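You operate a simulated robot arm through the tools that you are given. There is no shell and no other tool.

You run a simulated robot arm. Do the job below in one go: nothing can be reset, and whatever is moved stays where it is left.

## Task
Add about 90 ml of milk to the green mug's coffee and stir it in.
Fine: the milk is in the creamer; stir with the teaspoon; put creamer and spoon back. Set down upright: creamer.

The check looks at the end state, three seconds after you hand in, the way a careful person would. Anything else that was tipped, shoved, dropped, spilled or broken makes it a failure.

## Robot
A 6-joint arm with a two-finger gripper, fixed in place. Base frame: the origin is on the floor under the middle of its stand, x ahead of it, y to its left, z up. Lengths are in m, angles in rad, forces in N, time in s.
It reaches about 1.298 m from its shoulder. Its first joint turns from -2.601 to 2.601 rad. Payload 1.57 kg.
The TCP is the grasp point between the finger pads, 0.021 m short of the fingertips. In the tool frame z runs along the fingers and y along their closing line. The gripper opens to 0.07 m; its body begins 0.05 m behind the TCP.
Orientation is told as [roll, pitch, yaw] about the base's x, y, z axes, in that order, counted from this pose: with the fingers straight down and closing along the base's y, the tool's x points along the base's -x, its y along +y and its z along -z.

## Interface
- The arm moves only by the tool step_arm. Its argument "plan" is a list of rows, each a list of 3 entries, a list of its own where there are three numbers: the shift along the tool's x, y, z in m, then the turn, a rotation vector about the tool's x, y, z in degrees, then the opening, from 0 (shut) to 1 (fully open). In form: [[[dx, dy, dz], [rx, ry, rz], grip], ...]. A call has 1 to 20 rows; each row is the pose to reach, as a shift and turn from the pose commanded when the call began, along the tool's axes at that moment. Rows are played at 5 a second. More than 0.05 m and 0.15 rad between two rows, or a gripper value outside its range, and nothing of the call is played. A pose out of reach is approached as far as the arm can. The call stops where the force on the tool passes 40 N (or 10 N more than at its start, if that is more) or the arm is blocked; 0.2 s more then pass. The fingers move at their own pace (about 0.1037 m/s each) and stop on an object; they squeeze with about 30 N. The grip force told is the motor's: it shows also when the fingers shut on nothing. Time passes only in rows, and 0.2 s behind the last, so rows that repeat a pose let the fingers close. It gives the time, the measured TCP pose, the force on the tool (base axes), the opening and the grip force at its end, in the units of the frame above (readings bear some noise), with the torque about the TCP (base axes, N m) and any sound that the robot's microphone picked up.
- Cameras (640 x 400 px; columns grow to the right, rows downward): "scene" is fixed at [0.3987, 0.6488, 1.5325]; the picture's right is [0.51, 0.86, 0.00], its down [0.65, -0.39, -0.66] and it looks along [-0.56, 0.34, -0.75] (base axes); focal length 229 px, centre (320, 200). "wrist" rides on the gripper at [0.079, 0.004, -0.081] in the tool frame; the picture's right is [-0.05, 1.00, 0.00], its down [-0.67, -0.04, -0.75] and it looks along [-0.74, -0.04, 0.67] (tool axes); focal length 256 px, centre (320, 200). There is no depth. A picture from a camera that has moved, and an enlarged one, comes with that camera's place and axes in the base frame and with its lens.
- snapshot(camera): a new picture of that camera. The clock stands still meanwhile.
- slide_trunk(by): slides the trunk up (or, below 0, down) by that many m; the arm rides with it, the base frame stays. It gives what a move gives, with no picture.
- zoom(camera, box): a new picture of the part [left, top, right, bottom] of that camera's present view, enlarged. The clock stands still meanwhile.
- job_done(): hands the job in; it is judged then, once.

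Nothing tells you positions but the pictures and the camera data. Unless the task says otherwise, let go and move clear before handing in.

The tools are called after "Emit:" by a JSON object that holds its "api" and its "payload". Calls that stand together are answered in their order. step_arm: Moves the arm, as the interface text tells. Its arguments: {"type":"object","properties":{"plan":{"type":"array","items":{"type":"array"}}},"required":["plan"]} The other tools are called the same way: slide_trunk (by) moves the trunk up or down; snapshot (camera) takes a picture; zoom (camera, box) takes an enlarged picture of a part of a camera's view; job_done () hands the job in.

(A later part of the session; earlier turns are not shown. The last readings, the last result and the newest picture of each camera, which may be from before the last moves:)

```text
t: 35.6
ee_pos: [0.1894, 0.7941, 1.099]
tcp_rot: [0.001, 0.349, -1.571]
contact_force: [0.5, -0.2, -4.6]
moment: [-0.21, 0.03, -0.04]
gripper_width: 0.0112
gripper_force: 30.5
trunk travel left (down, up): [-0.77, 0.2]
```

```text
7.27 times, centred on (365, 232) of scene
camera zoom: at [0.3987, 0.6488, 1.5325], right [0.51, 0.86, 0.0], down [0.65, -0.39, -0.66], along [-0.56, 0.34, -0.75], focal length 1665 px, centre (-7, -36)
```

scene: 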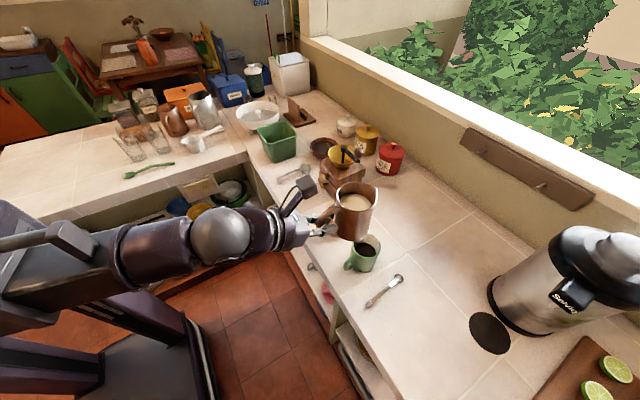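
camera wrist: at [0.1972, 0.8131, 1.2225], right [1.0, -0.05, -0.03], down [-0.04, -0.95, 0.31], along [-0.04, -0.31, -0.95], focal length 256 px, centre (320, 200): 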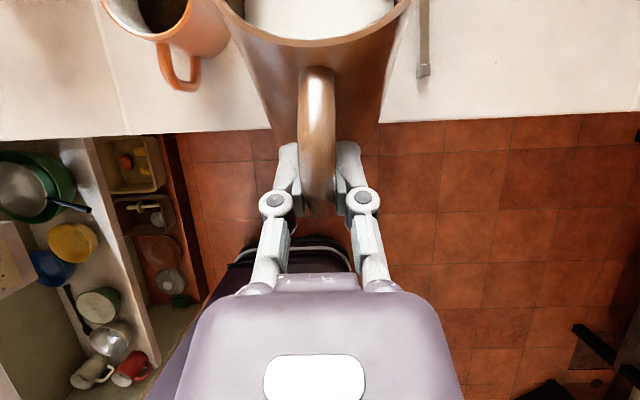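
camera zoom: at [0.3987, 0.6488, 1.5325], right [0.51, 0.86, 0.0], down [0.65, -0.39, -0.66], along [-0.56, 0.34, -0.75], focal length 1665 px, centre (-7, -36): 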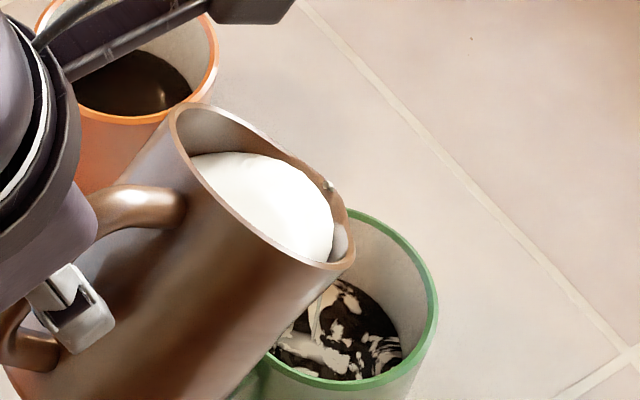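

Milk has begun to flow into the mug. Holding to see how much comes at this angle.

Emit:
{"api": "step_arm", "payload": {"plan": [[[0, 0, 0], [0, 0, 0], 0], [[0, 0, 0], [0, 0, 0], 0]]}}

Emit:
{"api": "zoom", "payload": {"camera": "scene", "box": [335, 205, 395, 260]}}

```text
t: 36.2
ee_pos: [0.1895, 0.7936, 1.099]
tcp_rot: [0.0, 0.347, -1.57]
contact_force: [-0.3, -0.6, -5.1]
moment: [-0.23, -0.03, 0.0]
gripper_width: 0.011
gripper_force: 30.0
trunk travel left (down, up): [-0.77, 0.2]
```

```text
7.27 times, centred on (365, 232) of scene
camera zoom: at [0.3987, 0.6488, 1.5325], right [0.51, 0.86, 0.0], down [0.65, -0.39, -0.66], along [-0.56, 0.34, -0.75], focal length 1665 px, centre (-7, -36)
```

zoom: 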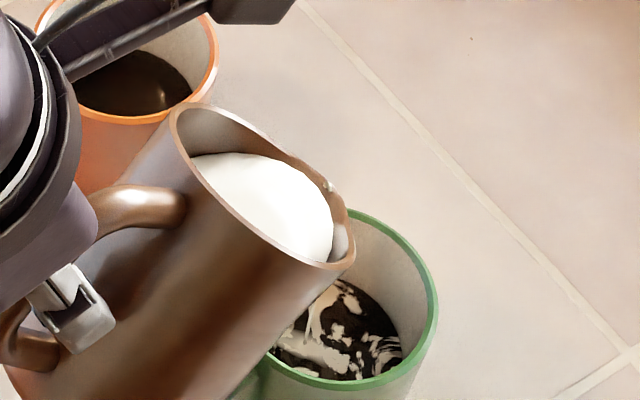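

Flow stops by itself at a given angle, so tilt angle controls volume. Continuing to about 46°.

Emit:
{"api": "step_arm", "payload": {"plan": [[[0.0008, 0, 0.0023], [0, -2, 0], 0], [[0.0015, 0, 0.0045], [0, -4, 0], 0], [[0.0023, 0, 0.0068], [0, -6, 0], 0], [[0.0023, 0, 0.0068], [0, -6, 0], 0], [[0.0023, 0, 0.0068], [0, -6, 0], 0]]}}

Emit:
{"api": "zoom", "payload": {"camera": "scene", "box": [335, 205, 395, 260]}}

```text
t: 37.4
ee_pos: [0.1904, 0.7993, 1.0937]
tcp_rot: [0.0, 0.243, -1.57]
contact_force: [0.2, -0.5, -4.7]
moment: [-0.17, 0.0, 0.03]
gripper_width: 0.0112
gripper_force: 30.0
trunk travel left (down, up): [-0.77, 0.2]
```

```text
7.27 times, centred on (365, 232) of scene
camera zoom: at [0.3987, 0.6488, 1.5325], right [0.51, 0.86, 0.0], down [0.65, -0.39, -0.66], along [-0.56, 0.34, -0.75], focal length 1665 px, centre (-7, -36)
```

zoom: 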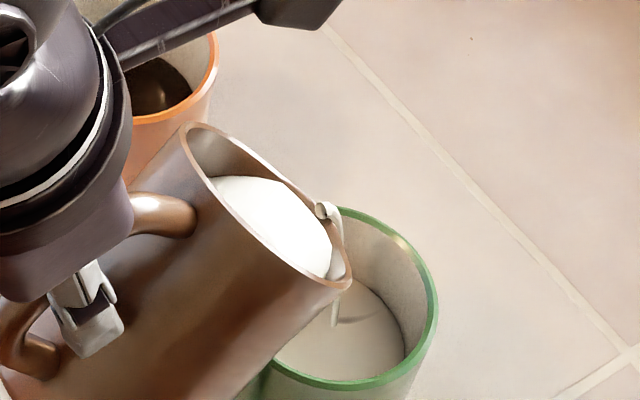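

Emit:
{"api": "step_arm", "payload": {"plan": [[[0, 0, 0], [0, 0, 0], 0], [[0, 0, 0], [0, 0, 0], 0], [[0, 0, 0], [0, 0, 0], 0], [[0, 0, 0], [0, 0, 0], 0]]}}

Emit:
{"api": "zoom", "payload": {"camera": "scene", "box": [335, 205, 395, 260]}}

```text
t: 38.4
ee_pos: [0.1886, 0.7979, 1.0933]
tcp_rot: [0.0, 0.244, -1.571]
contact_force: [-0.2, 0.2, -4.8]
moment: [-0.22, 0.03, 0.03]
gripper_width: 0.011
gripper_force: 29.6
trunk travel left (down, up): [-0.77, 0.2]
```

```text
7.27 times, centred on (365, 232) of scene
camera zoom: at [0.3987, 0.6488, 1.5325], right [0.51, 0.86, 0.0], down [0.65, -0.39, -0.66], along [-0.56, 0.34, -0.75], focal length 1665 px, centre (-7, -36)
```

zoom: 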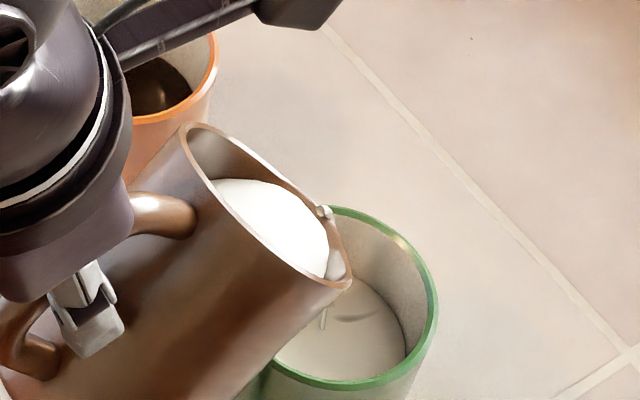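

Surface is getting milky and flow has nearly stopped. Going to about 51° next.

Emit:
{"api": "step_arm", "payload": {"plan": [[[0.0015, 0, 0.0017], [0, -2, 0], 0], [[0.003, 0, 0.0034], [0, -4, 0], 0], [[0.0038, 0, 0.0042], [0, -5, 0], 0], [[0.0038, 0, 0.0042], [0, -5, 0], 0], [[0.0038, 0, 0.0042], [0, -5, 0], 0], [[0.0038, 0, 0.0042], [0, -5, 0], 0], [[0.0038, 0, 0.0042], [0, -5, 0], 0], [[0.0038, 0, 0.0042], [0, -5, 0], 0]]}}

Emit:
{"api": "zoom", "payload": {"camera": "scene", "box": [335, 205, 395, 260]}}

```text
t: 40.2
ee_pos: [0.1889, 0.8038, 1.091]
tcp_rot: [-0.001, 0.156, -1.569]
contact_force: [-0.3, 1.1, -4.0]
moment: [-0.16, 0.03, 0.01]
gripper_width: 0.0115
gripper_force: 30.0
trunk travel left (down, up): [-0.77, 0.2]
```

```text
7.27 times, centred on (365, 232) of scene
camera zoom: at [0.3987, 0.6488, 1.5325], right [0.51, 0.86, 0.0], down [0.65, -0.39, -0.66], along [-0.56, 0.34, -0.75], focal length 1665 px, centre (-7, -36)
```

zoom: 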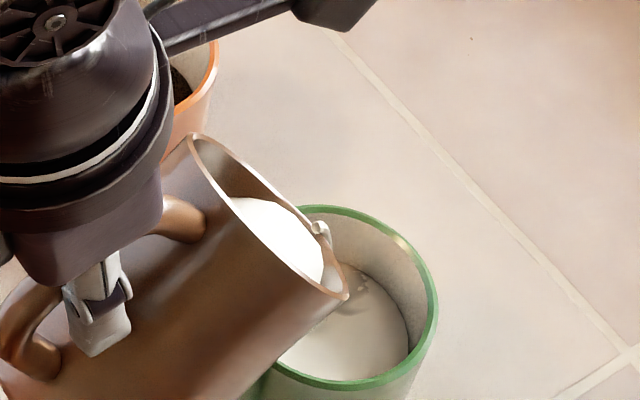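

Now I'll bring the creamer upright over the mug and weigh it to see how much has been poured.

Emit:
{"api": "step_arm", "payload": {"plan": [[[-0.0058, 0, -0.0062], [0, 7.5, 0], 0], [[-0.0094, 0, -0.0152], [0, 15, 0], 0], [[-0.0103, 0, -0.0267], [0, 22.5, 0], 0], [[-0.0091, 0, -0.0403], [0, 30, 0], 0], [[-0.0054, 0, -0.0561], [0, 37.5, 0], 0], [[0.0006, 0, -0.0738], [0, 45, 0], 0], [[0.007, 0, -0.089], [0, 51, 0], 0], [[0.007, 0, -0.089], [0, 51, 0], 0], [[0.007, 0, -0.089], [0, 51, 0], 0]]}}

Emit:
{"api": "snapshot", "payload": {"camera": "scene"}}

Emit:
{"api": "step_arm", "payload": {"plan": [[[0, 0, 0], [0, 0, 0], 0]]}}

Emit:
{"api": "step_arm", "payload": {"plan": [[[0, 0, 0], [0, 0, 0], 0]]}}

Emit:
{"api": "step_arm", "payload": {"plan": [[[0, 0, 0], [0, 0, 0], 0]]}}

Emit:
{"api": "step_arm", "payload": {"plan": [[[0, 0, 0], [0, 0, 0], 0]]}}

Emit:
{"api": "step_arm", "payload": {"plan": [[[0, 0, 0], [0, 0, 0], 0]]}}

Emit:
{"api": "step_arm", "payload": {"plan": [[[0, 0, 0], [0, 0, 0], 0]]}}

Emit:
{"api": "step_arm", "payload": {"plan": [[[0, 0, 0], [0, 0, 0], 0]]}}

Emit:
{"api": "step_arm", "payload": {"plan": [[[0, 0, 0], [0, 0, 0], 0]]}}

Emit:
{"api": "step_arm", "payload": {"plan": [[[0, 0, 0], [0, 0, 0], 0]]}}

Emit:
{"api": "step_arm", "payload": {"plan": [[[0, 0, 0], [0, 0, 0], 0]]}}

```text
t: 42.2
ee_pos: [0.1892, 0.7973, 1.1812]
tcp_rot: [-0.002, 1.047, -1.571]
contact_force: [-1.0, 0.2, -4.9]
moment: [-0.25, 0.01, -0.03]
gripper_width: 0.0115
gripper_force: 29.8
trunk travel left (down, up): [-0.77, 0.2]
```

```text
taken
```

scene: 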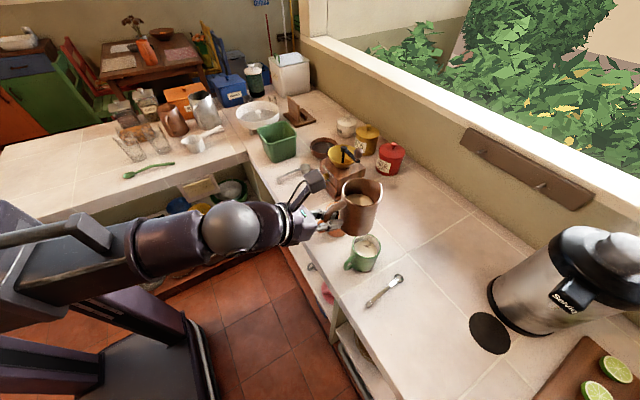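

```text
t: 42.6
ee_pos: [0.1877, 0.7975, 1.1809]
tcp_rot: [0.0, 1.045, -1.57]
contact_force: [-1.1, -0.9, -5.0]
moment: [-0.26, 0.01, 0.01]
gripper_width: 0.0116
gripper_force: 29.7
trunk travel left (down, up): [-0.77, 0.2]
```

```text
t: 43.0
ee_pos: [0.1884, 0.798, 1.183]
tcp_rot: [0.001, 1.044, -1.572]
contact_force: [-0.6, -0.4, -4.5]
moment: [-0.27, -0.01, 0.01]
gripper_width: 0.0114
gripper_force: 29.4
trunk travel left (down, up): [-0.77, 0.2]
```

```text
t: 43.4
ee_pos: [0.1892, 0.7967, 1.1806]
tcp_rot: [-0.001, 1.047, -1.57]
contact_force: [0.0, 1.5, -4.2]
moment: [-0.28, 0.03, 0.02]
gripper_width: 0.0116
gripper_force: 29.8
trunk travel left (down, up): [-0.77, 0.2]
```

```text
t: 43.8
ee_pos: [0.1893, 0.7979, 1.1799]
tcp_rot: [-0.001, 1.045, -1.571]
contact_force: [-0.2, -0.4, -3.9]
moment: [-0.26, 0.01, 0.0]
gripper_width: 0.0111
gripper_force: 29.7
trunk travel left (down, up): [-0.77, 0.2]
```

```text
t: 44.2
ee_pos: [0.189, 0.796, 1.1807]
tcp_rot: [-0.001, 1.044, -1.57]
contact_force: [0.6, 1.0, -4.4]
moment: [-0.29, 0.02, -0.02]
gripper_width: 0.0113
gripper_force: 29.5
trunk travel left (down, up): [-0.77, 0.2]
```

```text
t: 44.6
ee_pos: [0.1875, 0.7968, 1.181]
tcp_rot: [0.0, 1.046, -1.571]
contact_force: [-0.3, 0.0, -4.8]
moment: [-0.23, -0.01, 0.01]
gripper_width: 0.0113
gripper_force: 29.5
trunk travel left (down, up): [-0.77, 0.2]
```

```text
t: 45.0
ee_pos: [0.1886, 0.7974, 1.1807]
tcp_rot: [0.001, 1.046, -1.57]
contact_force: [0.0, -0.7, -3.9]
moment: [-0.26, 0.01, 0.01]
gripper_width: 0.0114
gripper_force: 30.2
trunk travel left (down, up): [-0.77, 0.2]
```

```text
t: 45.4
ee_pos: [0.1891, 0.7981, 1.1801]
tcp_rot: [0.001, 1.046, -1.571]
contact_force: [-0.2, 0.6, -5.1]
moment: [-0.26, 0.02, 0.01]
gripper_width: 0.0114
gripper_force: 29.3
trunk travel left (down, up): [-0.77, 0.2]
```

```text
t: 45.8
ee_pos: [0.1889, 0.7981, 1.1812]
tcp_rot: [0.001, 1.045, -1.57]
contact_force: [0.0, -0.4, -4.3]
moment: [-0.3, 0.02, -0.03]
gripper_width: 0.0113
gripper_force: 29.6
trunk travel left (down, up): [-0.77, 0.2]
```

```text
t: 46.2
ee_pos: [0.1891, 0.797, 1.1809]
tcp_rot: [0.001, 1.044, -1.572]
contact_force: [0.0, 0.9, -3.1]
moment: [-0.26, 0.0, -0.02]
gripper_width: 0.0114
gripper_force: 30.0
trunk travel left (down, up): [-0.77, 0.2]
```

Force and torque changes suggest roughly 50 ml poured so far. Let me check visually in the mug.

Emit:
{"api": "zoom", "payload": {"camera": "scene", "box": [335, 215, 395, 275]}}

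Emit:
{"api": "zoom", "payload": {"camera": "scene", "box": [325, 170, 395, 240]}}

Emit:
{"api": "zoom", "payload": {"camera": "wrist", "box": [200, 0, 440, 140]}}

```text
6.67 times, centred on (365, 245) of scene
camera zoom: at [0.3987, 0.6488, 1.5325], right [0.51, 0.86, 0.0], down [0.65, -0.39, -0.66], along [-0.56, 0.34, -0.75], focal length 1526 px, centre (20, -100)
```

zoom: 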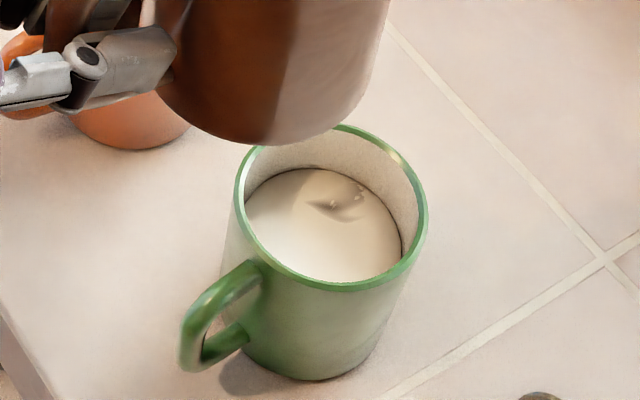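

```text
5.71 times, centred on (360, 205) of scene
camera zoom: at [0.3987, 0.6488, 1.5325], right [0.51, 0.86, 0.0], down [0.65, -0.39, -0.66], along [-0.56, 0.34, -0.75], focal length 1308 px, centre (91, 171)
```

zoom: 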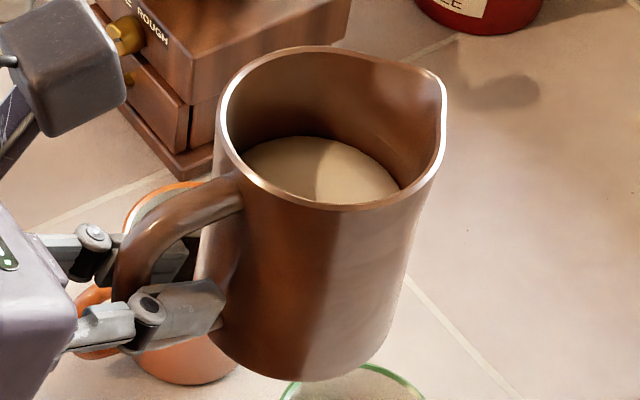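

```text
2.67 times, centred on (320, 70) of wrist
camera zoom: at [0.193, 0.7682, 1.2899], right [1.0, -0.03, -0.05], down [-0.04, -0.98, -0.2], along [-0.04, 0.2, -0.98], focal length 683 px, centre (320, 547)
```

zoom: 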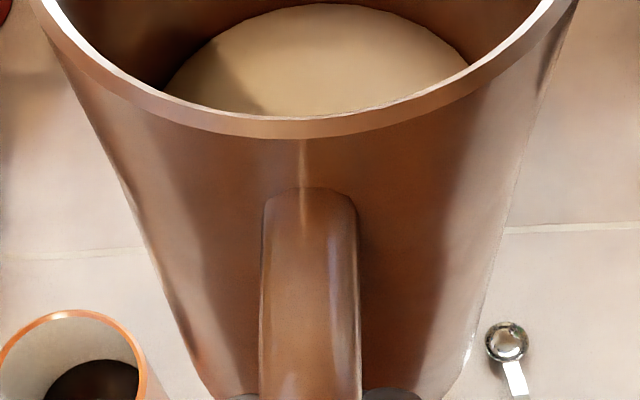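

Visual level rise (≈14 mm) agrees: about 51 ml so far. Tilt again, to about 57°, to bring the total to near 90 ml.

Emit:
{"api": "step_arm", "payload": {"plan": [[[-0.0208, 0, 0.0063], [0, -8, 0], 0], [[-0.0385, 0, 0.0133], [0, -16, 0], 0], [[-0.0529, 0, 0.0211], [0, -24, 0], 0], [[-0.0636, 0, 0.0294], [0, -32, 0], 0], [[-0.0706, 0, 0.0382], [0, -40, 0], 0], [[-0.0731, 0, 0.0449], [0, -46, 0], 0], [[-0.0736, 0, 0.0506], [0, -51, 0], 0], [[-0.0732, 0, 0.0528], [0, -53, 0], 0], [[-0.0727, 0, 0.0551], [0, -55, 0], 0], [[-0.0723, 0, 0.0562], [0, -56, 0], 0], [[-0.0723, 0, 0.0562], [0, -56, 0], 0], [[-0.0723, 0, 0.0562], [0, -56, 0], 0], [[-0.0723, 0, 0.0562], [0, -56, 0], 0], [[-0.0723, 0, 0.0562], [0, -56, 0], 0], [[-0.0723, 0, 0.0562], [0, -56, 0], 0]]}}

Emit:
{"api": "zoom", "payload": {"camera": "scene", "box": [335, 215, 395, 275]}}

```text
t: 49.4
ee_pos: [0.1891, 0.8099, 1.0891]
tcp_rot: [0.0, 0.068, -1.572]
contact_force: [0.0, 0.0, -3.7]
moment: [-0.12, 0.02, 0.0]
gripper_width: 0.0113
gripper_force: 29.8
trunk travel left (down, up): [-0.77, 0.2]
```

```text
6.67 times, centred on (365, 245) of scene
camera zoom: at [0.3987, 0.6488, 1.5325], right [0.51, 0.86, 0.0], down [0.65, -0.39, -0.66], along [-0.56, 0.34, -0.75], focal length 1526 px, centre (20, -100)
```

zoom: 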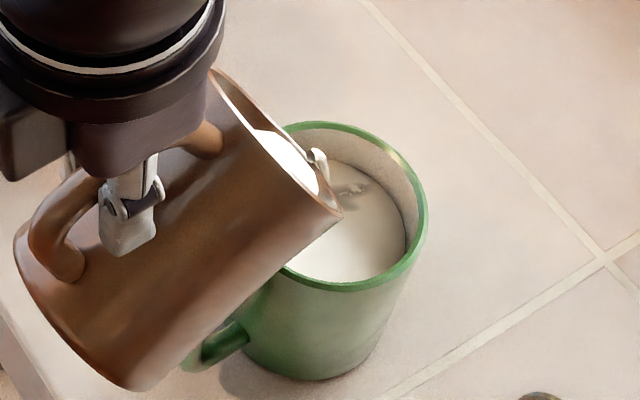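

Emit:
{"api": "step_arm", "payload": {"plan": [[[0, 0, 0], [0, 0, 0], 0], [[0, 0, 0], [0, 0, 0], 0], [[0, 0, 0], [0, 0, 0], 0], [[0, 0, 0], [0, 0, 0], 0]]}}

Emit:
{"api": "zoom", "payload": {"camera": "scene", "box": [352, 225, 388, 250]}}

```text
t: 50.4
ee_pos: [0.19, 0.8098, 1.0891]
tcp_rot: [0.0, 0.068, -1.57]
contact_force: [0.6, 1.0, -4.8]
moment: [-0.13, 0.03, 0.02]
gripper_width: 0.0112
gripper_force: 30.0
trunk travel left (down, up): [-0.77, 0.2]
```

```text
16.00 times, centred on (370, 238) of scene
camera zoom: at [0.3987, 0.6488, 1.5325], right [0.51, 0.86, 0.0], down [0.65, -0.39, -0.66], along [-0.56, 0.34, -0.75], focal length 3662 px, centre (-480, -400)
```

zoom: 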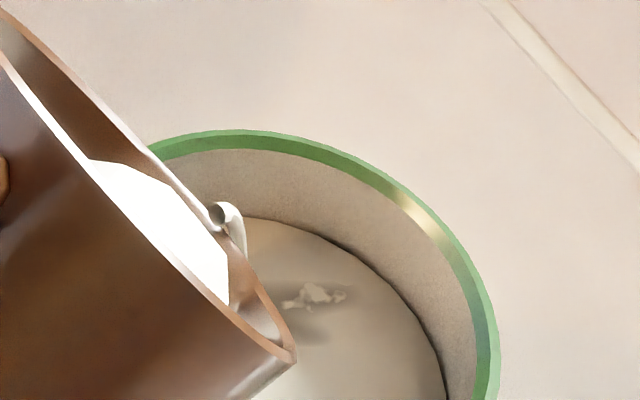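

The level rise now reads about 23–24 mm, i.e. roughly 85–90 ml. Returning upright to weigh and verify.

Emit:
{"api": "step_arm", "payload": {"plan": [[[-0.0082, 0, -0.0041], [0, 8, 0], 0], [[-0.014, 0, -0.0115], [0, 16, 0], 0], [[-0.0173, 0, -0.0222], [0, 24, 0], 0], [[-0.0183, 0, -0.0356], [0, 32, 0], 0], [[-0.0167, 0, -0.052], [0, 40, 0], 0], [[-0.0126, 0, -0.0706], [0, 48, 0], 0], [[-0.0062, 0, -0.0914], [0, 56, 0], 0], [[-0.0062, 0, -0.0914], [0, 56, 0], 0], [[-0.0062, 0, -0.0914], [0, 56, 0], 0]]}}

Emit:
{"api": "step_arm", "payload": {"plan": [[[0, 0, 0], [0, 0, 0], 0]]}}

Emit:
{"api": "step_arm", "payload": {"plan": [[[0, 0, 0], [0, 0, 0], 0]]}}

Emit:
{"api": "step_arm", "payload": {"plan": [[[0, 0, 0], [0, 0, 0], 0]]}}

Emit:
{"api": "step_arm", "payload": {"plan": [[[0, 0, 0], [0, 0, 0], 0]]}}

Emit:
{"api": "step_arm", "payload": {"plan": [[[0, 0, 0], [0, 0, 0], 0]]}}

Emit:
{"api": "step_arm", "payload": {"plan": [[[0, 0, 0], [0, 0, 0], 0]]}}

Emit:
{"api": "step_arm", "payload": {"plan": [[[0, 0, 0], [0, 0, 0], 0]]}}

Emit:
{"api": "step_arm", "payload": {"plan": [[[0, 0, 0], [0, 0, 0], 0]]}}

Emit:
{"api": "step_arm", "payload": {"plan": [[[0, 0, 0], [0, 0, 0], 0]]}}

Emit:
{"api": "step_arm", "payload": {"plan": [[[0, 0, 0], [0, 0, 0], 0]]}}

Emit:
{"api": "step_arm", "payload": {"plan": [[[0, 0, 0], [0, 0, 0], 0]]}}

Emit:
{"api": "step_arm", "payload": {"plan": [[[0, 0, 0], [0, 0, 0], 0]]}}

Emit:
{"api": "zoom", "payload": {"camera": "scene", "box": [335, 215, 395, 275]}}

Emit:
{"api": "zoom", "payload": {"camera": "scene", "box": [352, 225, 388, 250]}}

Emit:
{"api": "zoom", "payload": {"camera": "wrist", "box": [200, 0, 440, 140]}}

Emit:
{"api": "zoom", "payload": {"camera": "scene", "box": [325, 170, 395, 240]}}

```text
t: 52.4
ee_pos: [0.1888, 0.7965, 1.1812]
tcp_rot: [0.0, 1.047, -1.57]
contact_force: [-1.0, -0.4, -4.7]
moment: [-0.24, 0.0, 0.0]
gripper_width: 0.0113
gripper_force: 29.6
trunk travel left (down, up): [-0.77, 0.2]
```

```text
t: 52.8
ee_pos: [0.1889, 0.7962, 1.1814]
tcp_rot: [0.0, 1.047, -1.571]
contact_force: [-0.2, 0.5, -3.3]
moment: [-0.25, 0.03, 0.0]
gripper_width: 0.0114
gripper_force: 29.7
trunk travel left (down, up): [-0.77, 0.2]
```

```text
t: 53.2
ee_pos: [0.1899, 0.7966, 1.181]
tcp_rot: [0.0, 1.046, -1.571]
contact_force: [-0.1, 0.9, -4.5]
moment: [-0.24, 0.02, -0.02]
gripper_width: 0.0114
gripper_force: 29.8
trunk travel left (down, up): [-0.77, 0.2]
```

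```text
t: 53.6
ee_pos: [0.1896, 0.796, 1.1815]
tcp_rot: [0.0, 1.048, -1.571]
contact_force: [-0.6, -0.3, -4.5]
moment: [-0.29, 0.03, 0.04]
gripper_width: 0.0113
gripper_force: 29.6
trunk travel left (down, up): [-0.77, 0.2]
```

```text
t: 54.0
ee_pos: [0.1899, 0.7953, 1.1807]
tcp_rot: [-0.001, 1.046, -1.57]
contact_force: [0.6, -1.2, -3.9]
moment: [-0.25, -0.03, -0.02]
gripper_width: 0.0114
gripper_force: 30.4
trunk travel left (down, up): [-0.77, 0.2]
```

```text
t: 54.4
ee_pos: [0.1903, 0.7973, 1.181]
tcp_rot: [-0.002, 1.048, -1.57]
contact_force: [-0.2, -0.6, -4.3]
moment: [-0.2, 0.02, 0.01]
gripper_width: 0.0112
gripper_force: 30.2
trunk travel left (down, up): [-0.77, 0.2]
```

```text
t: 54.8
ee_pos: [0.19, 0.7955, 1.1816]
tcp_rot: [-0.001, 1.047, -1.569]
contact_force: [0.3, 0.0, -3.4]
moment: [-0.22, 0.01, -0.02]
gripper_width: 0.0112
gripper_force: 29.6
trunk travel left (down, up): [-0.77, 0.2]
```

```text
t: 55.2
ee_pos: [0.1897, 0.7966, 1.1814]
tcp_rot: [0.0, 1.048, -1.572]
contact_force: [-0.5, -0.8, -4.1]
moment: [-0.29, 0.04, -0.01]
gripper_width: 0.011
gripper_force: 30.1
trunk travel left (down, up): [-0.77, 0.2]
```

```text
t: 55.6
ee_pos: [0.1889, 0.7958, 1.1814]
tcp_rot: [0.0, 1.049, -1.57]
contact_force: [-0.3, 0.0, -4.1]
moment: [-0.25, 0.02, -0.02]
gripper_width: 0.0113
gripper_force: 29.7
trunk travel left (down, up): [-0.77, 0.2]
```

```text
t: 56.0
ee_pos: [0.1889, 0.7959, 1.1819]
tcp_rot: [-0.001, 1.047, -1.571]
contact_force: [-0.2, -0.5, -4.4]
moment: [-0.26, 0.01, 0.0]
gripper_width: 0.0114
gripper_force: 30.3
trunk travel left (down, up): [-0.77, 0.2]
```

```text
t: 56.4
ee_pos: [0.1885, 0.7966, 1.1794]
tcp_rot: [0.0, 1.047, -1.571]
contact_force: [-0.7, 0.1, -4.4]
moment: [-0.26, -0.03, 0.05]
gripper_width: 0.0112
gripper_force: 29.3
trunk travel left (down, up): [-0.77, 0.2]
```

```text
t: 56.8
ee_pos: [0.1893, 0.7951, 1.1813]
tcp_rot: [0.0, 1.046, -1.57]
contact_force: [0.8, -0.3, -3.8]
moment: [-0.26, 0.0, -0.01]
gripper_width: 0.0113
gripper_force: 30.0
trunk travel left (down, up): [-0.77, 0.2]
```

```text
t: 57.2
ee_pos: [0.1893, 0.7954, 1.1797]
tcp_rot: [0.002, 1.048, -1.569]
contact_force: [0.2, -0.1, -3.9]
moment: [-0.24, 0.04, 0.0]
gripper_width: 0.0111
gripper_force: 30.0
trunk travel left (down, up): [-0.77, 0.2]
```

```text
6.67 times, centred on (365, 245) of scene
camera zoom: at [0.3987, 0.6488, 1.5325], right [0.51, 0.86, 0.0], down [0.65, -0.39, -0.66], along [-0.56, 0.34, -0.75], focal length 1526 px, centre (20, -100)
```

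zoom: 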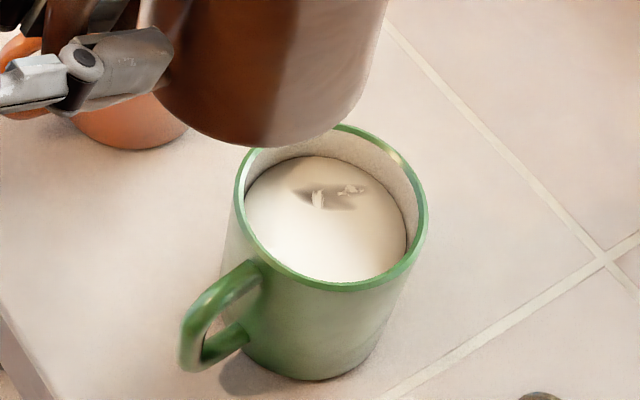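

```text
16.00 times, centred on (370, 238) of scene
camera zoom: at [0.3987, 0.6488, 1.5325], right [0.51, 0.86, 0.0], down [0.65, -0.39, -0.66], along [-0.56, 0.34, -0.75], focal length 3662 px, centre (-480, -400)
```

zoom: 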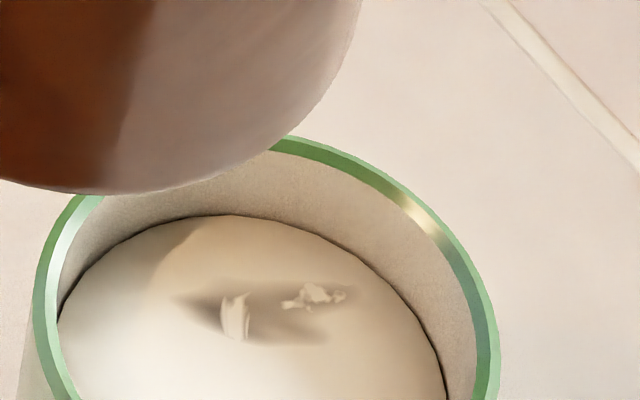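

```text
2.67 times, centred on (320, 70) of wrist
camera zoom: at [0.1932, 0.767, 1.29], right [1.0, -0.03, -0.05], down [-0.04, -0.98, -0.2], along [-0.04, 0.21, -0.98], focal length 683 px, centre (320, 547)
```

zoom: 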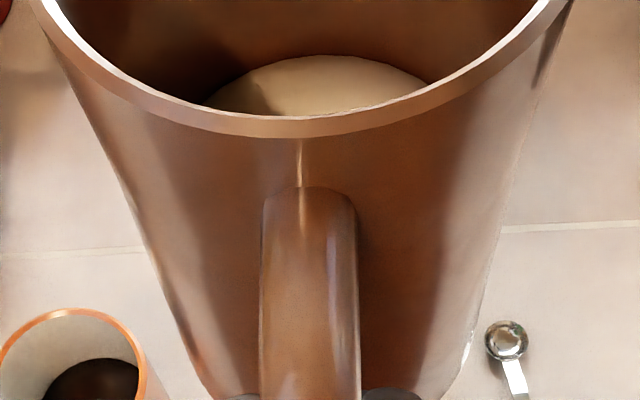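

```text
5.71 times, centred on (360, 205) of scene
camera zoom: at [0.3987, 0.6488, 1.5325], right [0.51, 0.86, 0.0], down [0.65, -0.39, -0.66], along [-0.56, 0.34, -0.75], focal length 1308 px, centre (91, 171)
```

zoom: 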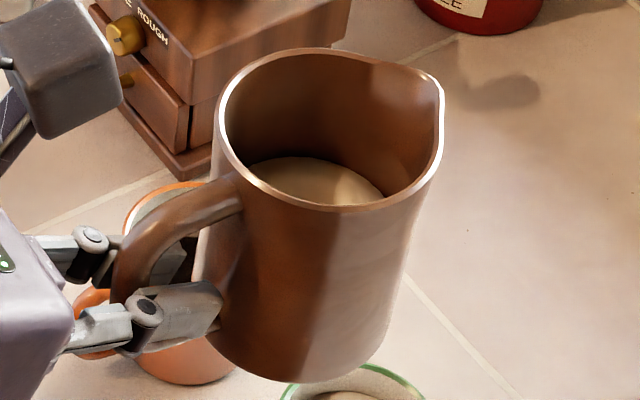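

Estimates agree on roughly 85–90 ml added (mug rise ≈24 mm, creamer level drop, and weight change), with no spill visible. Now I'll carry the creamer back over its original spot.

Emit:
{"api": "step_arm", "payload": {"plan": [[[0.0016, 0.0104, 0.0028], [0, 0, 0], 0], [[0.0048, 0.0311, 0.0083], [0, 0, 0], 0], [[0.008, 0.0518, 0.0138], [0, 0, 0], 0], [[0.0115, 0.0751, 0.02], [0, 0, 0], 0], [[0.0151, 0.0984, 0.0262], [0, 0, 0], 0], [[0.0187, 0.1217, 0.0324], [0, 0, 0], 0], [[0.0223, 0.145, 0.0386], [0, 0, 0], 0], [[0.0259, 0.1683, 0.0448], [0, 0, 0], 0], [[0.029, 0.189, 0.0503], [0, 0, 0], 0], [[0.0311, 0.2025, 0.0539], [0, 0, 0], 0], [[0.0318, 0.207, 0.0551], [0, 0, 0], 0], [[0.0318, 0.207, 0.0551], [0, 0, 0], 0]]}}

Emit:
{"api": "snapshot", "payload": {"camera": "wrist"}}

Emit:
{"api": "snapshot", "payload": {"camera": "scene"}}

```text
t: 59.8
ee_pos: [0.3959, 0.8609, 1.1797]
tcp_rot: [-0.001, 1.045, -1.57]
contact_force: [0.3, 0.7, -3.5]
moment: [-0.25, 0.01, -0.01]
gripper_width: 0.0112
gripper_force: 30.4
trunk travel left (down, up): [-0.77, 0.2]
```

```text
taken
camera wrist: at [0.3998, 0.8313, 1.2899], right [1.0, -0.03, -0.05], down [-0.04, -0.98, -0.2], along [-0.04, 0.2, -0.98], focal length 256 px, centre (320, 200)
```

wrist: 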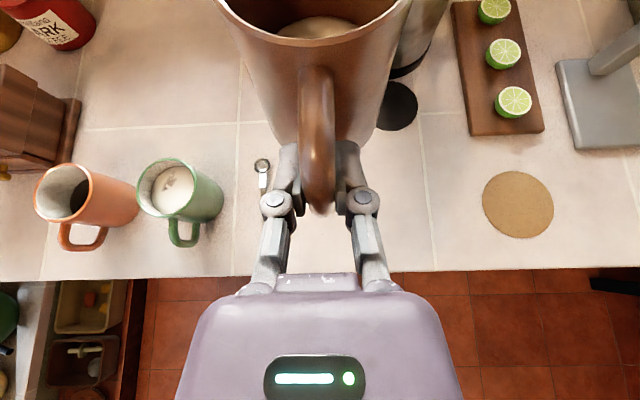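

```text
taken
```

scene: 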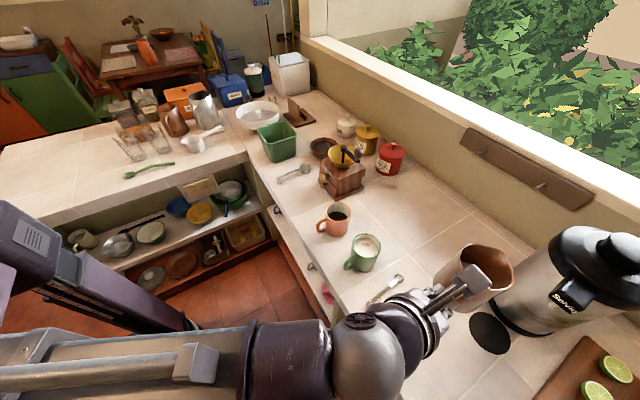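

Over the original spot; lowering.

Emit:
{"api": "slide_trunk", "payload": {"by": -0.15}}

Emit:
{"api": "slide_trunk", "payload": {"by": -0.065}}

Emit:
{"api": "slide_trunk", "payload": {"by": -0.008}}

Emit:
{"api": "zoom", "payload": {"camera": "scene", "box": [340, 270, 460, 400]}}

```text
t: 61.6
ee_pos: [0.3956, 0.8603, 1.031]
tcp_rot: [0.001, 1.047, -1.571]
contact_force: [0.8, -0.7, -3.8]
moment: [-0.23, -0.01, 0.02]
gripper_width: 0.0113
gripper_force: 30.4
trunk travel left (down, up): [-0.62, 0.35]
```

```text
t: 62.6
ee_pos: [0.3966, 0.8598, 0.966]
tcp_rot: [0.001, 1.048, -1.571]
contact_force: [-0.3, -0.7, -3.4]
moment: [-0.26, 0.0, 0.0]
gripper_width: 0.0112
gripper_force: 30.2
trunk travel left (down, up): [-0.555, 0.415]
```

```text
t: 63.2
ee_pos: [0.3956, 0.8595, 0.9573]
tcp_rot: [-0.001, 1.046, -1.57]
contact_force: [0.8, 1.6, 0.0]
moment: [0.17, 0.0, -0.02]
gripper_width: 0.0114
gripper_force: 29.6
trunk travel left (down, up): [-0.547, 0.423]
```

```text
3.08 times, centred on (400, 335) of scene
camera zoom: at [0.3987, 0.6488, 1.5325], right [0.51, 0.86, 0.0], down [0.65, -0.39, -0.66], along [-0.56, 0.34, -0.75], focal length 704 px, centre (74, -215)
```

zoom: 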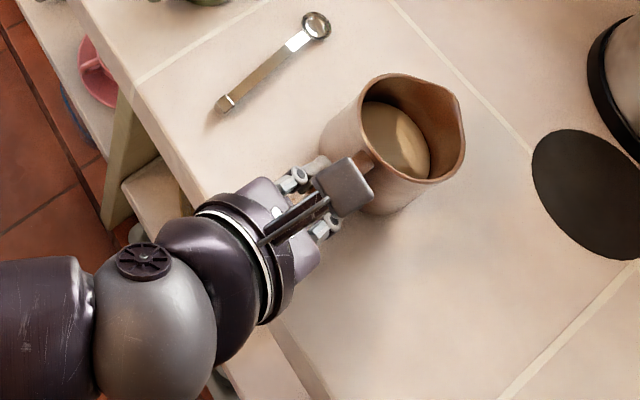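

The base has touched (front edge first, a few mm early due to a slight droop). Lower a bit more so it levels before release.

Emit:
{"api": "slide_trunk", "payload": {"by": -0.002}}

Emit:
{"api": "slide_trunk", "payload": {"by": -0.0015}}

```text
t: 63.7
ee_pos: [0.3949, 0.8589, 0.9576]
tcp_rot: [-0.001, 1.048, -1.57]
contact_force: [0.4, 1.4, 6.3]
moment: [0.83, 0.01, 0.0]
gripper_width: 0.0113
gripper_force: 30.4
trunk travel left (down, up): [-0.545, 0.425]
```

```text
t: 64.2
ee_pos: [0.3956, 0.8591, 0.9543]
tcp_rot: [0.001, 1.047, -1.571]
contact_force: [-0.2, -3.0, 8.1]
moment: [0.64, 0.02, 0.0]
gripper_width: 0.0112
gripper_force: 29.7
trunk travel left (down, up): [-0.543, 0.427]
```

Emit:
{"api": "step_arm", "payload": {"plan": [[[0, 0, 0], [0, 0, 0], 0.25], [[0, 0, 0], [0, 0, 0], 0.5], [[0, 0, 0], [0, 0, 0], 1], [[0, 0, 0], [0, 0, 0], 1], [[0, 0, 0], [0, 0, 0], 1]]}}

Emit:
{"api": "zoom", "payload": {"camera": "scene", "box": [340, 270, 460, 400]}}

Emit:
{"api": "snapshot", "payload": {"camera": "wrist"}}

```text
t: 65.4
ee_pos: [0.3963, 0.859, 0.9552]
tcp_rot: [0.001, 1.049, -1.572]
contact_force: [-0.1, -0.7, 1.1]
moment: [0.0, -0.02, -0.01]
gripper_width: 0.0699
gripper_force: 0.0
trunk travel left (down, up): [-0.543, 0.427]
```

```text
3.08 times, centred on (400, 335) of scene
camera zoom: at [0.3987, 0.6488, 1.5325], right [0.51, 0.86, 0.0], down [0.65, -0.39, -0.66], along [-0.56, 0.34, -0.75], focal length 704 px, centre (74, -215)
```

zoom: 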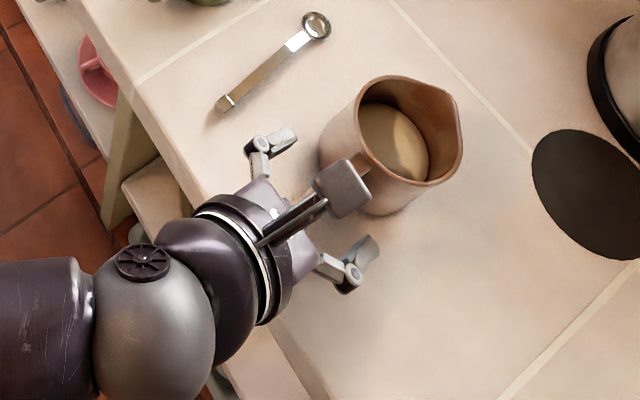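

```text
taken
camera wrist: at [0.3997, 0.8308, 1.0637], right [1.0, -0.03, -0.05], down [-0.04, -0.98, -0.2], along [-0.04, 0.21, -0.98], focal length 256 px, centre (320, 200)
```

wrist: 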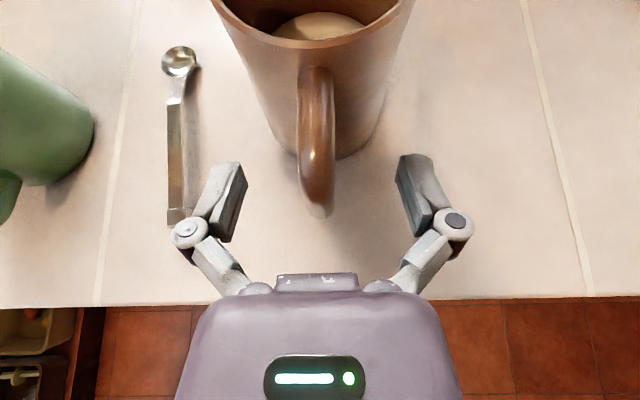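

Creamer is standing upright in its original place. Backing straight out.

Emit:
{"api": "step_arm", "payload": {"plan": [[[-0.01, 0, -0.0173], [0, 0, 0], 1], [[-0.0275, 0, -0.0476], [0, 0, 0], 1], [[-0.045, 0, -0.0779], [0, 0, 0], 1], [[-0.065, 0, -0.1126], [0, 0, 0], 1], [[-0.065, 0, -0.1126], [0, 0, 0], 1]]}}

Emit:
{"api": "slide_trunk", "payload": {"by": 0.12}}

Emit:
{"api": "snapshot", "payload": {"camera": "wrist"}}

Emit:
{"api": "snapshot", "payload": {"camera": "scene"}}

```text
t: 66.6
ee_pos: [0.3956, 0.731, 0.9551]
tcp_rot: [-0.001, 1.048, -1.571]
contact_force: [0.0, 0.6, -0.1]
moment: [0.05, 0.01, 0.0]
gripper_width: 0.0699
gripper_force: 0.2
trunk travel left (down, up): [-0.543, 0.427]
```

```text
t: 68.1
ee_pos: [0.3964, 0.7299, 1.0765]
tcp_rot: [0.0, 1.047, -1.571]
contact_force: [-0.9, -0.7, 0.3]
moment: [-0.02, 0.01, -0.06]
gripper_width: 0.0701
gripper_force: 0.1
trunk travel left (down, up): [-0.663, 0.307]
```

```text
taken
camera wrist: at [0.3999, 0.7013, 1.1838], right [1.0, -0.03, -0.05], down [-0.04, -0.98, -0.21], along [-0.04, 0.21, -0.98], focal length 256 px, centre (320, 200)
```

wrist: 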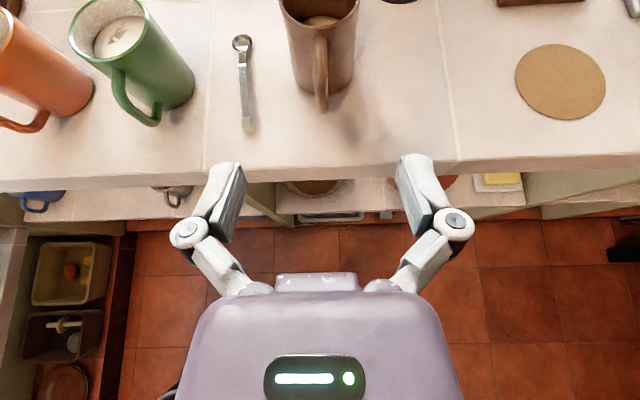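

```text
taken
```

scene: 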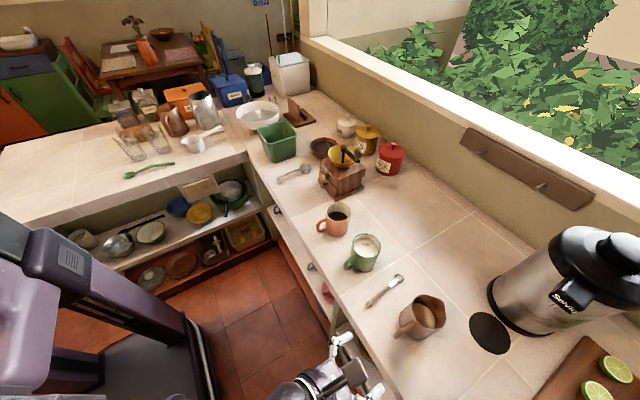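

Now the spoon. Shift left so the wrist camera is over the spoon line and zoom in.

Emit:
{"api": "step_arm", "payload": {"plan": [[[0, -0.0325, 0], [0, 0, 0], 1], [[0, -0.065, 0], [0, 0, 0], 1], [[0, -0.095, 0], [0, 0, 0], 1], [[0, -0.095, 0], [0, 0, 0], 1]]}}

Emit:
{"api": "snapshot", "payload": {"camera": "wrist"}}

Emit:
{"api": "zoom", "payload": {"camera": "wrist", "box": [280, 20, 380, 140]}}

Emit:
{"api": "zoom", "payload": {"camera": "scene", "box": [360, 268, 408, 310]}}

```text
t: 69.1
ee_pos: [0.3008, 0.7315, 1.0755]
tcp_rot: [0.001, 1.046, -1.572]
contact_force: [-0.5, 0.1, 0.2]
moment: [0.0, 0.01, -0.01]
gripper_width: 0.0699
gripper_force: 0.1
trunk travel left (down, up): [-0.663, 0.307]
```

```text
taken
camera wrist: at [0.3054, 0.7013, 1.1838], right [1.0, -0.03, -0.05], down [-0.04, -0.98, -0.2], along [-0.04, 0.21, -0.98], focal length 256 px, centre (320, 200)
```

wrist: 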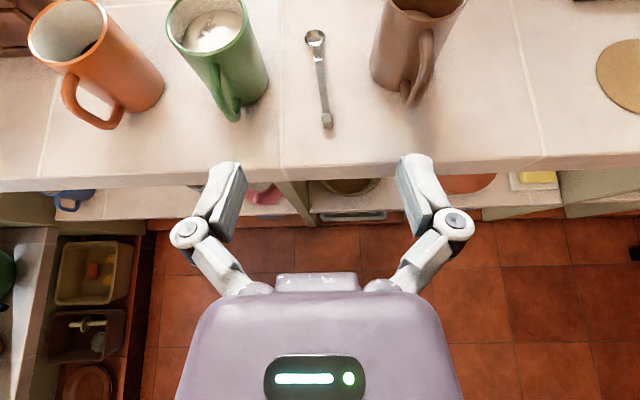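

```text
3.33 times, centred on (330, 80) of wrist
camera zoom: at [0.3054, 0.7013, 1.1838], right [1.0, -0.03, -0.05], down [-0.04, -0.98, -0.2], along [-0.04, 0.21, -0.98], focal length 853 px, centre (287, 600)
```

zoom: 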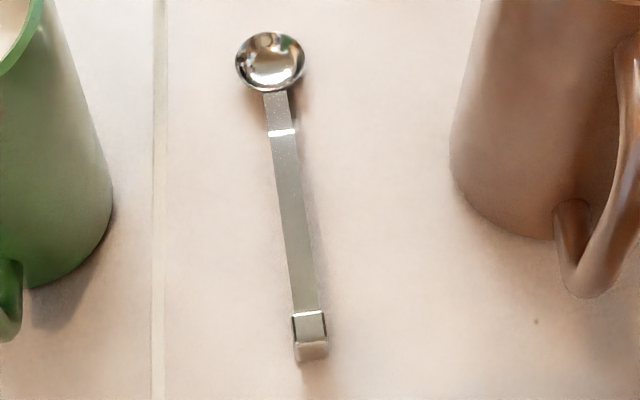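

```text
9.52 times, centred on (384, 289) of scene
camera zoom: at [0.3987, 0.6488, 1.5325], right [0.51, 0.86, 0.0], down [0.65, -0.39, -0.66], along [-0.56, 0.34, -0.75], focal length 2180 px, centre (-290, -648)
```

zoom: 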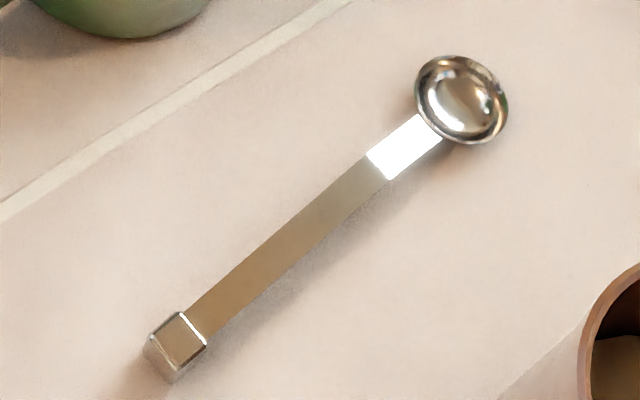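

The spoon lies along roughly +y (5–6° toward −x): handle block at (0.305, 0.859), bowl at (0.293, 0.977), handle top z ≈ 0.906. Before grasping, I'll raise up and test that the wrist can pitch to about −50°, which stirring would need.

Emit:
{"api": "slide_trunk", "payload": {"by": 0.12}}

Emit:
{"api": "step_arm", "payload": {"plan": [[[-0.0172, 0, 0.0099], [0, -7.5, 0], 1], [[-0.0327, 0, 0.0189], [0, -15, 0], 1], [[-0.0463, 0, 0.0268], [0, -22.5, 0], 0.8], [[-0.0578, 0, 0.0334], [0, -30, 0], 0.5], [[-0.067, 0, 0.0387], [0, -37.5, 0], 0.5], [[-0.0736, 0, 0.0425], [0, -45, 0], 0.5], [[-0.0776, 0, 0.0448], [0, -52.5, 0], 0.5], [[-0.079, 0, 0.0456], [0, -60, 0], 0.5], [[-0.0776, 0, 0.0448], [0, -67.5, 0], 0.5], [[-0.0736, 0, 0.0425], [0, -75, 0], 0.5], [[-0.067, 0, 0.0387], [0, -82.5, 0], 0.5], [[-0.0578, 0, 0.0334], [0, -90, 0], 0.5], [[-0.0463, 0, 0.0268], [0, -97.5, 0], 0.5], [[-0.0327, 0, 0.0189], [0, -105, 0], 0.5], [[-0.0225, 0, 0.013], [0, -110, 0], 0.5], [[-0.0225, 0, 0.013], [0, -110, 0], 0.5]]}}

Emit:
{"api": "snapshot", "payload": {"camera": "scene"}}

```text
t: 70.6
ee_pos: [0.3008, 0.7306, 1.1944]
tcp_rot: [-0.001, 1.045, -1.57]
contact_force: [0.1, -0.3, -0.7]
moment: [0.01, 0.0, -0.01]
gripper_width: 0.0698
gripper_force: 0.0
trunk travel left (down, up): [-0.783, 0.187]
```

```text
t: 74.0
ee_pos: [0.3065, 0.728, 1.1222]
tcp_rot: [0.016, -0.467, -1.572]
contact_force: [0.2, 0.3, 0.3]
moment: [-0.02, 0.01, 0.01]
gripper_width: 0.0351
gripper_force: 0.0
out of reach, approached as far as the arm can: row 12, 13, 14, 15, 16
trunk travel left (down, up): [-0.783, 0.187]
```

```text
taken
```

scene: 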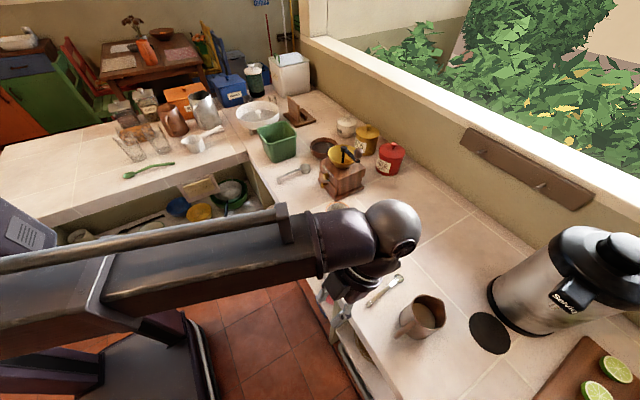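

The wrist limit is about −27° of backward pitch. That's still enough if I grasp the spoon with a ~33° forward pitch (spoon would reach ~57–60° incline). I'll check the same pitch is reachable over the mug before committing.

Emit:
{"api": "step_arm", "payload": {"plan": [[[0.0252, -0.0213, -0.0122], [0, 1, 0], 0.5], [[0.0504, -0.0426, -0.0244], [0, 1.8, 0], 0.5], [[0.0757, -0.0639, -0.0365], [0, 1.8, 0], 0.5], [[0.1009, -0.0852, -0.0487], [0, 1.8, 0], 0.5], [[0.1261, -0.1065, -0.0609], [0, 1.8, 0], 0.5], [[0.1261, -0.1065, -0.0609], [0, 1.8, 0], 0.5]]}}

Emit:
{"api": "step_arm", "payload": {"plan": [[[0, 0, 0], [0, -4, 0], 0.5], [[0, 0, 0], [0, -8, 0], 0.5], [[0, 0, 0], [0, -8, 0], 0.5]]}}

Emit:
{"api": "snapshot", "payload": {"camera": "scene"}}

Emit:
{"api": "snapshot", "payload": {"camera": "wrist"}}

```text
t: 75.4
ee_pos: [0.1981, 0.8689, 1.119]
tcp_rot: [0.018, -0.436, -1.571]
contact_force: [-0.7, 0.0, -0.5]
moment: [-0.02, 0.04, -0.01]
gripper_width: 0.0352
gripper_force: 0.0
trunk travel left (down, up): [-0.783, 0.187]
```

```text
t: 76.2
ee_pos: [0.2016, 0.8679, 1.1205]
tcp_rot: [0.026, -0.45, -1.572]
contact_force: [0.4, 0.1, 0.0]
moment: [0.01, 0.04, -0.01]
gripper_width: 0.0351
gripper_force: 0.0
out of reach, approached as far as the arm can: row 1, 2, 3
trunk travel left (down, up): [-0.783, 0.187]
```

```text
taken
```

scene: 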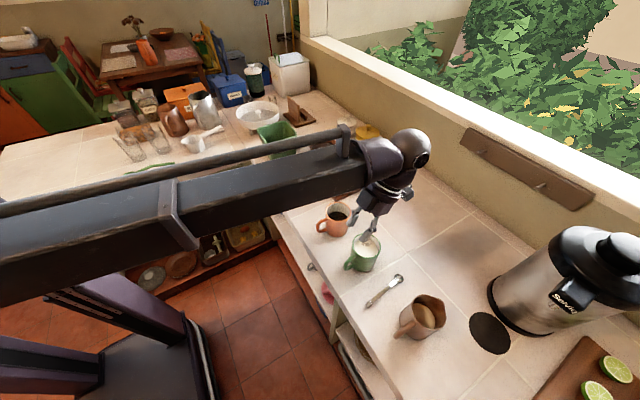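

```text
taken
camera wrist: at [0.2033, 0.9765, 1.1586], right [1.0, -0.04, 0.05], down [-0.06, -0.28, 0.96], along [-0.02, -0.96, -0.28], focal length 256 px, centre (320, 200)
```

wrist: 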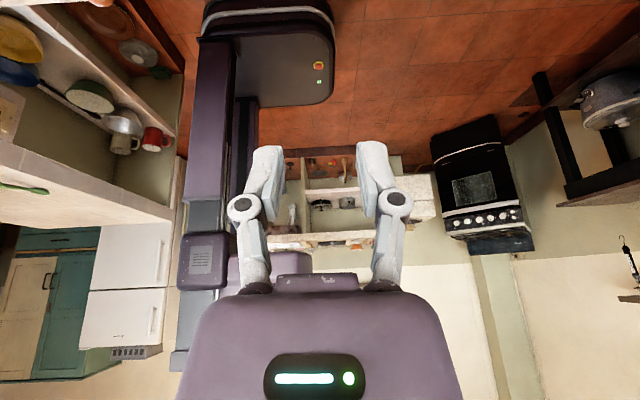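

Pitch −25° is reachable over the mug. Now go back in front of the spoon with a 33° forward pitch for grasping.

Emit:
{"api": "step_arm", "payload": {"plan": [[[-0.0095, 0.0127, 0.0143], [0, 7.35, 0], 0.5], [[-0.0202, 0.0254, 0.0261], [0, 14.7, 0], 0.5], [[-0.0322, 0.0381, 0.0353], [0, 22.05, 0], 0.5], [[-0.0454, 0.0508, 0.0417], [0, 29.4, 0], 0.5], [[-0.0599, 0.0634, 0.0455], [0, 36.75, 0], 0.5], [[-0.0758, 0.0761, 0.0466], [0, 44.1, 0], 0.5], [[-0.0929, 0.0888, 0.0452], [0, 51.45, 0], 0.5], [[-0.1111, 0.1015, 0.0413], [0, 58.8, 0], 0.5], [[-0.1111, 0.1015, 0.0413], [0, 58.8, 0], 0.5]]}}

Emit:
{"api": "step_arm", "payload": {"plan": [[[0, 0, 0], [0, 0, 0], 0.5]]}}

Emit:
{"api": "snapshot", "payload": {"camera": "wrist"}}

```text
t: 78.2
ee_pos: [0.3035, 0.7516, 1.1332]
tcp_rot: [0.03, 0.579, -1.54]
contact_force: [-0.3, 0.4, -0.4]
moment: [0.03, 0.01, 0.01]
gripper_width: 0.035
gripper_force: 0.0
trunk travel left (down, up): [-0.783, 0.187]
```

```text
t: 78.6
ee_pos: [0.3047, 0.7511, 1.1315]
tcp_rot: [0.032, 0.577, -1.543]
contact_force: [0.8, 1.0, -0.2]
moment: [0.0, 0.02, -0.01]
gripper_width: 0.035
gripper_force: 0.1
trunk travel left (down, up): [-0.783, 0.187]
```

```text
taken
camera wrist: at [0.3053, 0.7749, 1.2431], right [1.0, -0.03, 0.0], down [-0.03, -0.97, 0.26], along [-0.01, -0.26, -0.97], focal length 256 px, centre (320, 200)
```

wrist: 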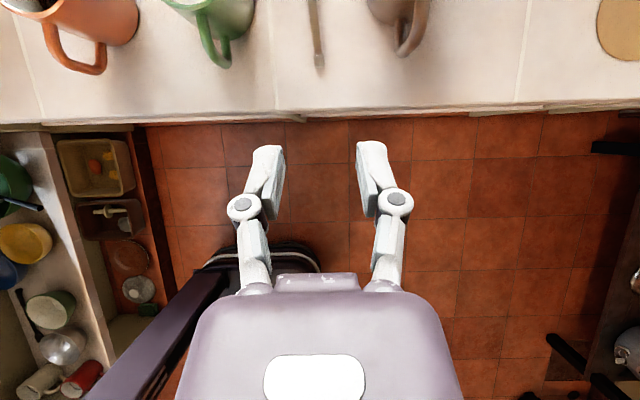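

Emit:
{"api": "step_arm", "payload": {"plan": [[[0, 0, 0], [1.9, 0, -1.5], 0.5], [[0, 0, 0], [3.76, 0, -3.05], 0.5], [[0, 0, 0], [3.76, 0, -3.05], 0.5]]}}

Emit:
{"api": "slide_trunk", "payload": {"by": -0.06}}

Emit:
{"api": "snapshot", "payload": {"camera": "wrist"}}

```text
t: 79.4
ee_pos: [0.3032, 0.7521, 1.1319]
tcp_rot: [-0.003, 0.577, -1.477]
contact_force: [0.3, -0.1, -1.3]
moment: [0.0, 0.0, 0.01]
gripper_width: 0.0347
gripper_force: 0.0
trunk travel left (down, up): [-0.783, 0.187]
```

```text
t: 80.4
ee_pos: [0.3051, 0.7511, 1.0719]
tcp_rot: [0.0, 0.576, -1.481]
contact_force: [-0.1, 0.4, -0.7]
moment: [0.0, -0.01, -0.05]
gripper_width: 0.0348
gripper_force: 0.1
trunk travel left (down, up): [-0.723, 0.247]
```

```text
taken
camera wrist: at [0.3064, 0.7751, 1.1828], right [1.0, 0.05, -0.03], down [0.05, -0.96, 0.26], along [-0.02, -0.26, -0.96], focal length 256 px, centre (320, 200)
```

wrist: 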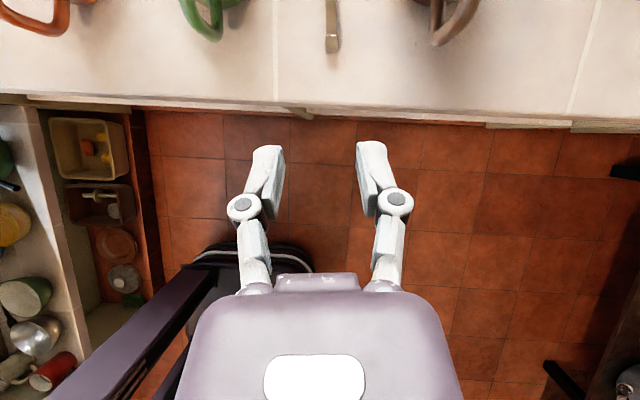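

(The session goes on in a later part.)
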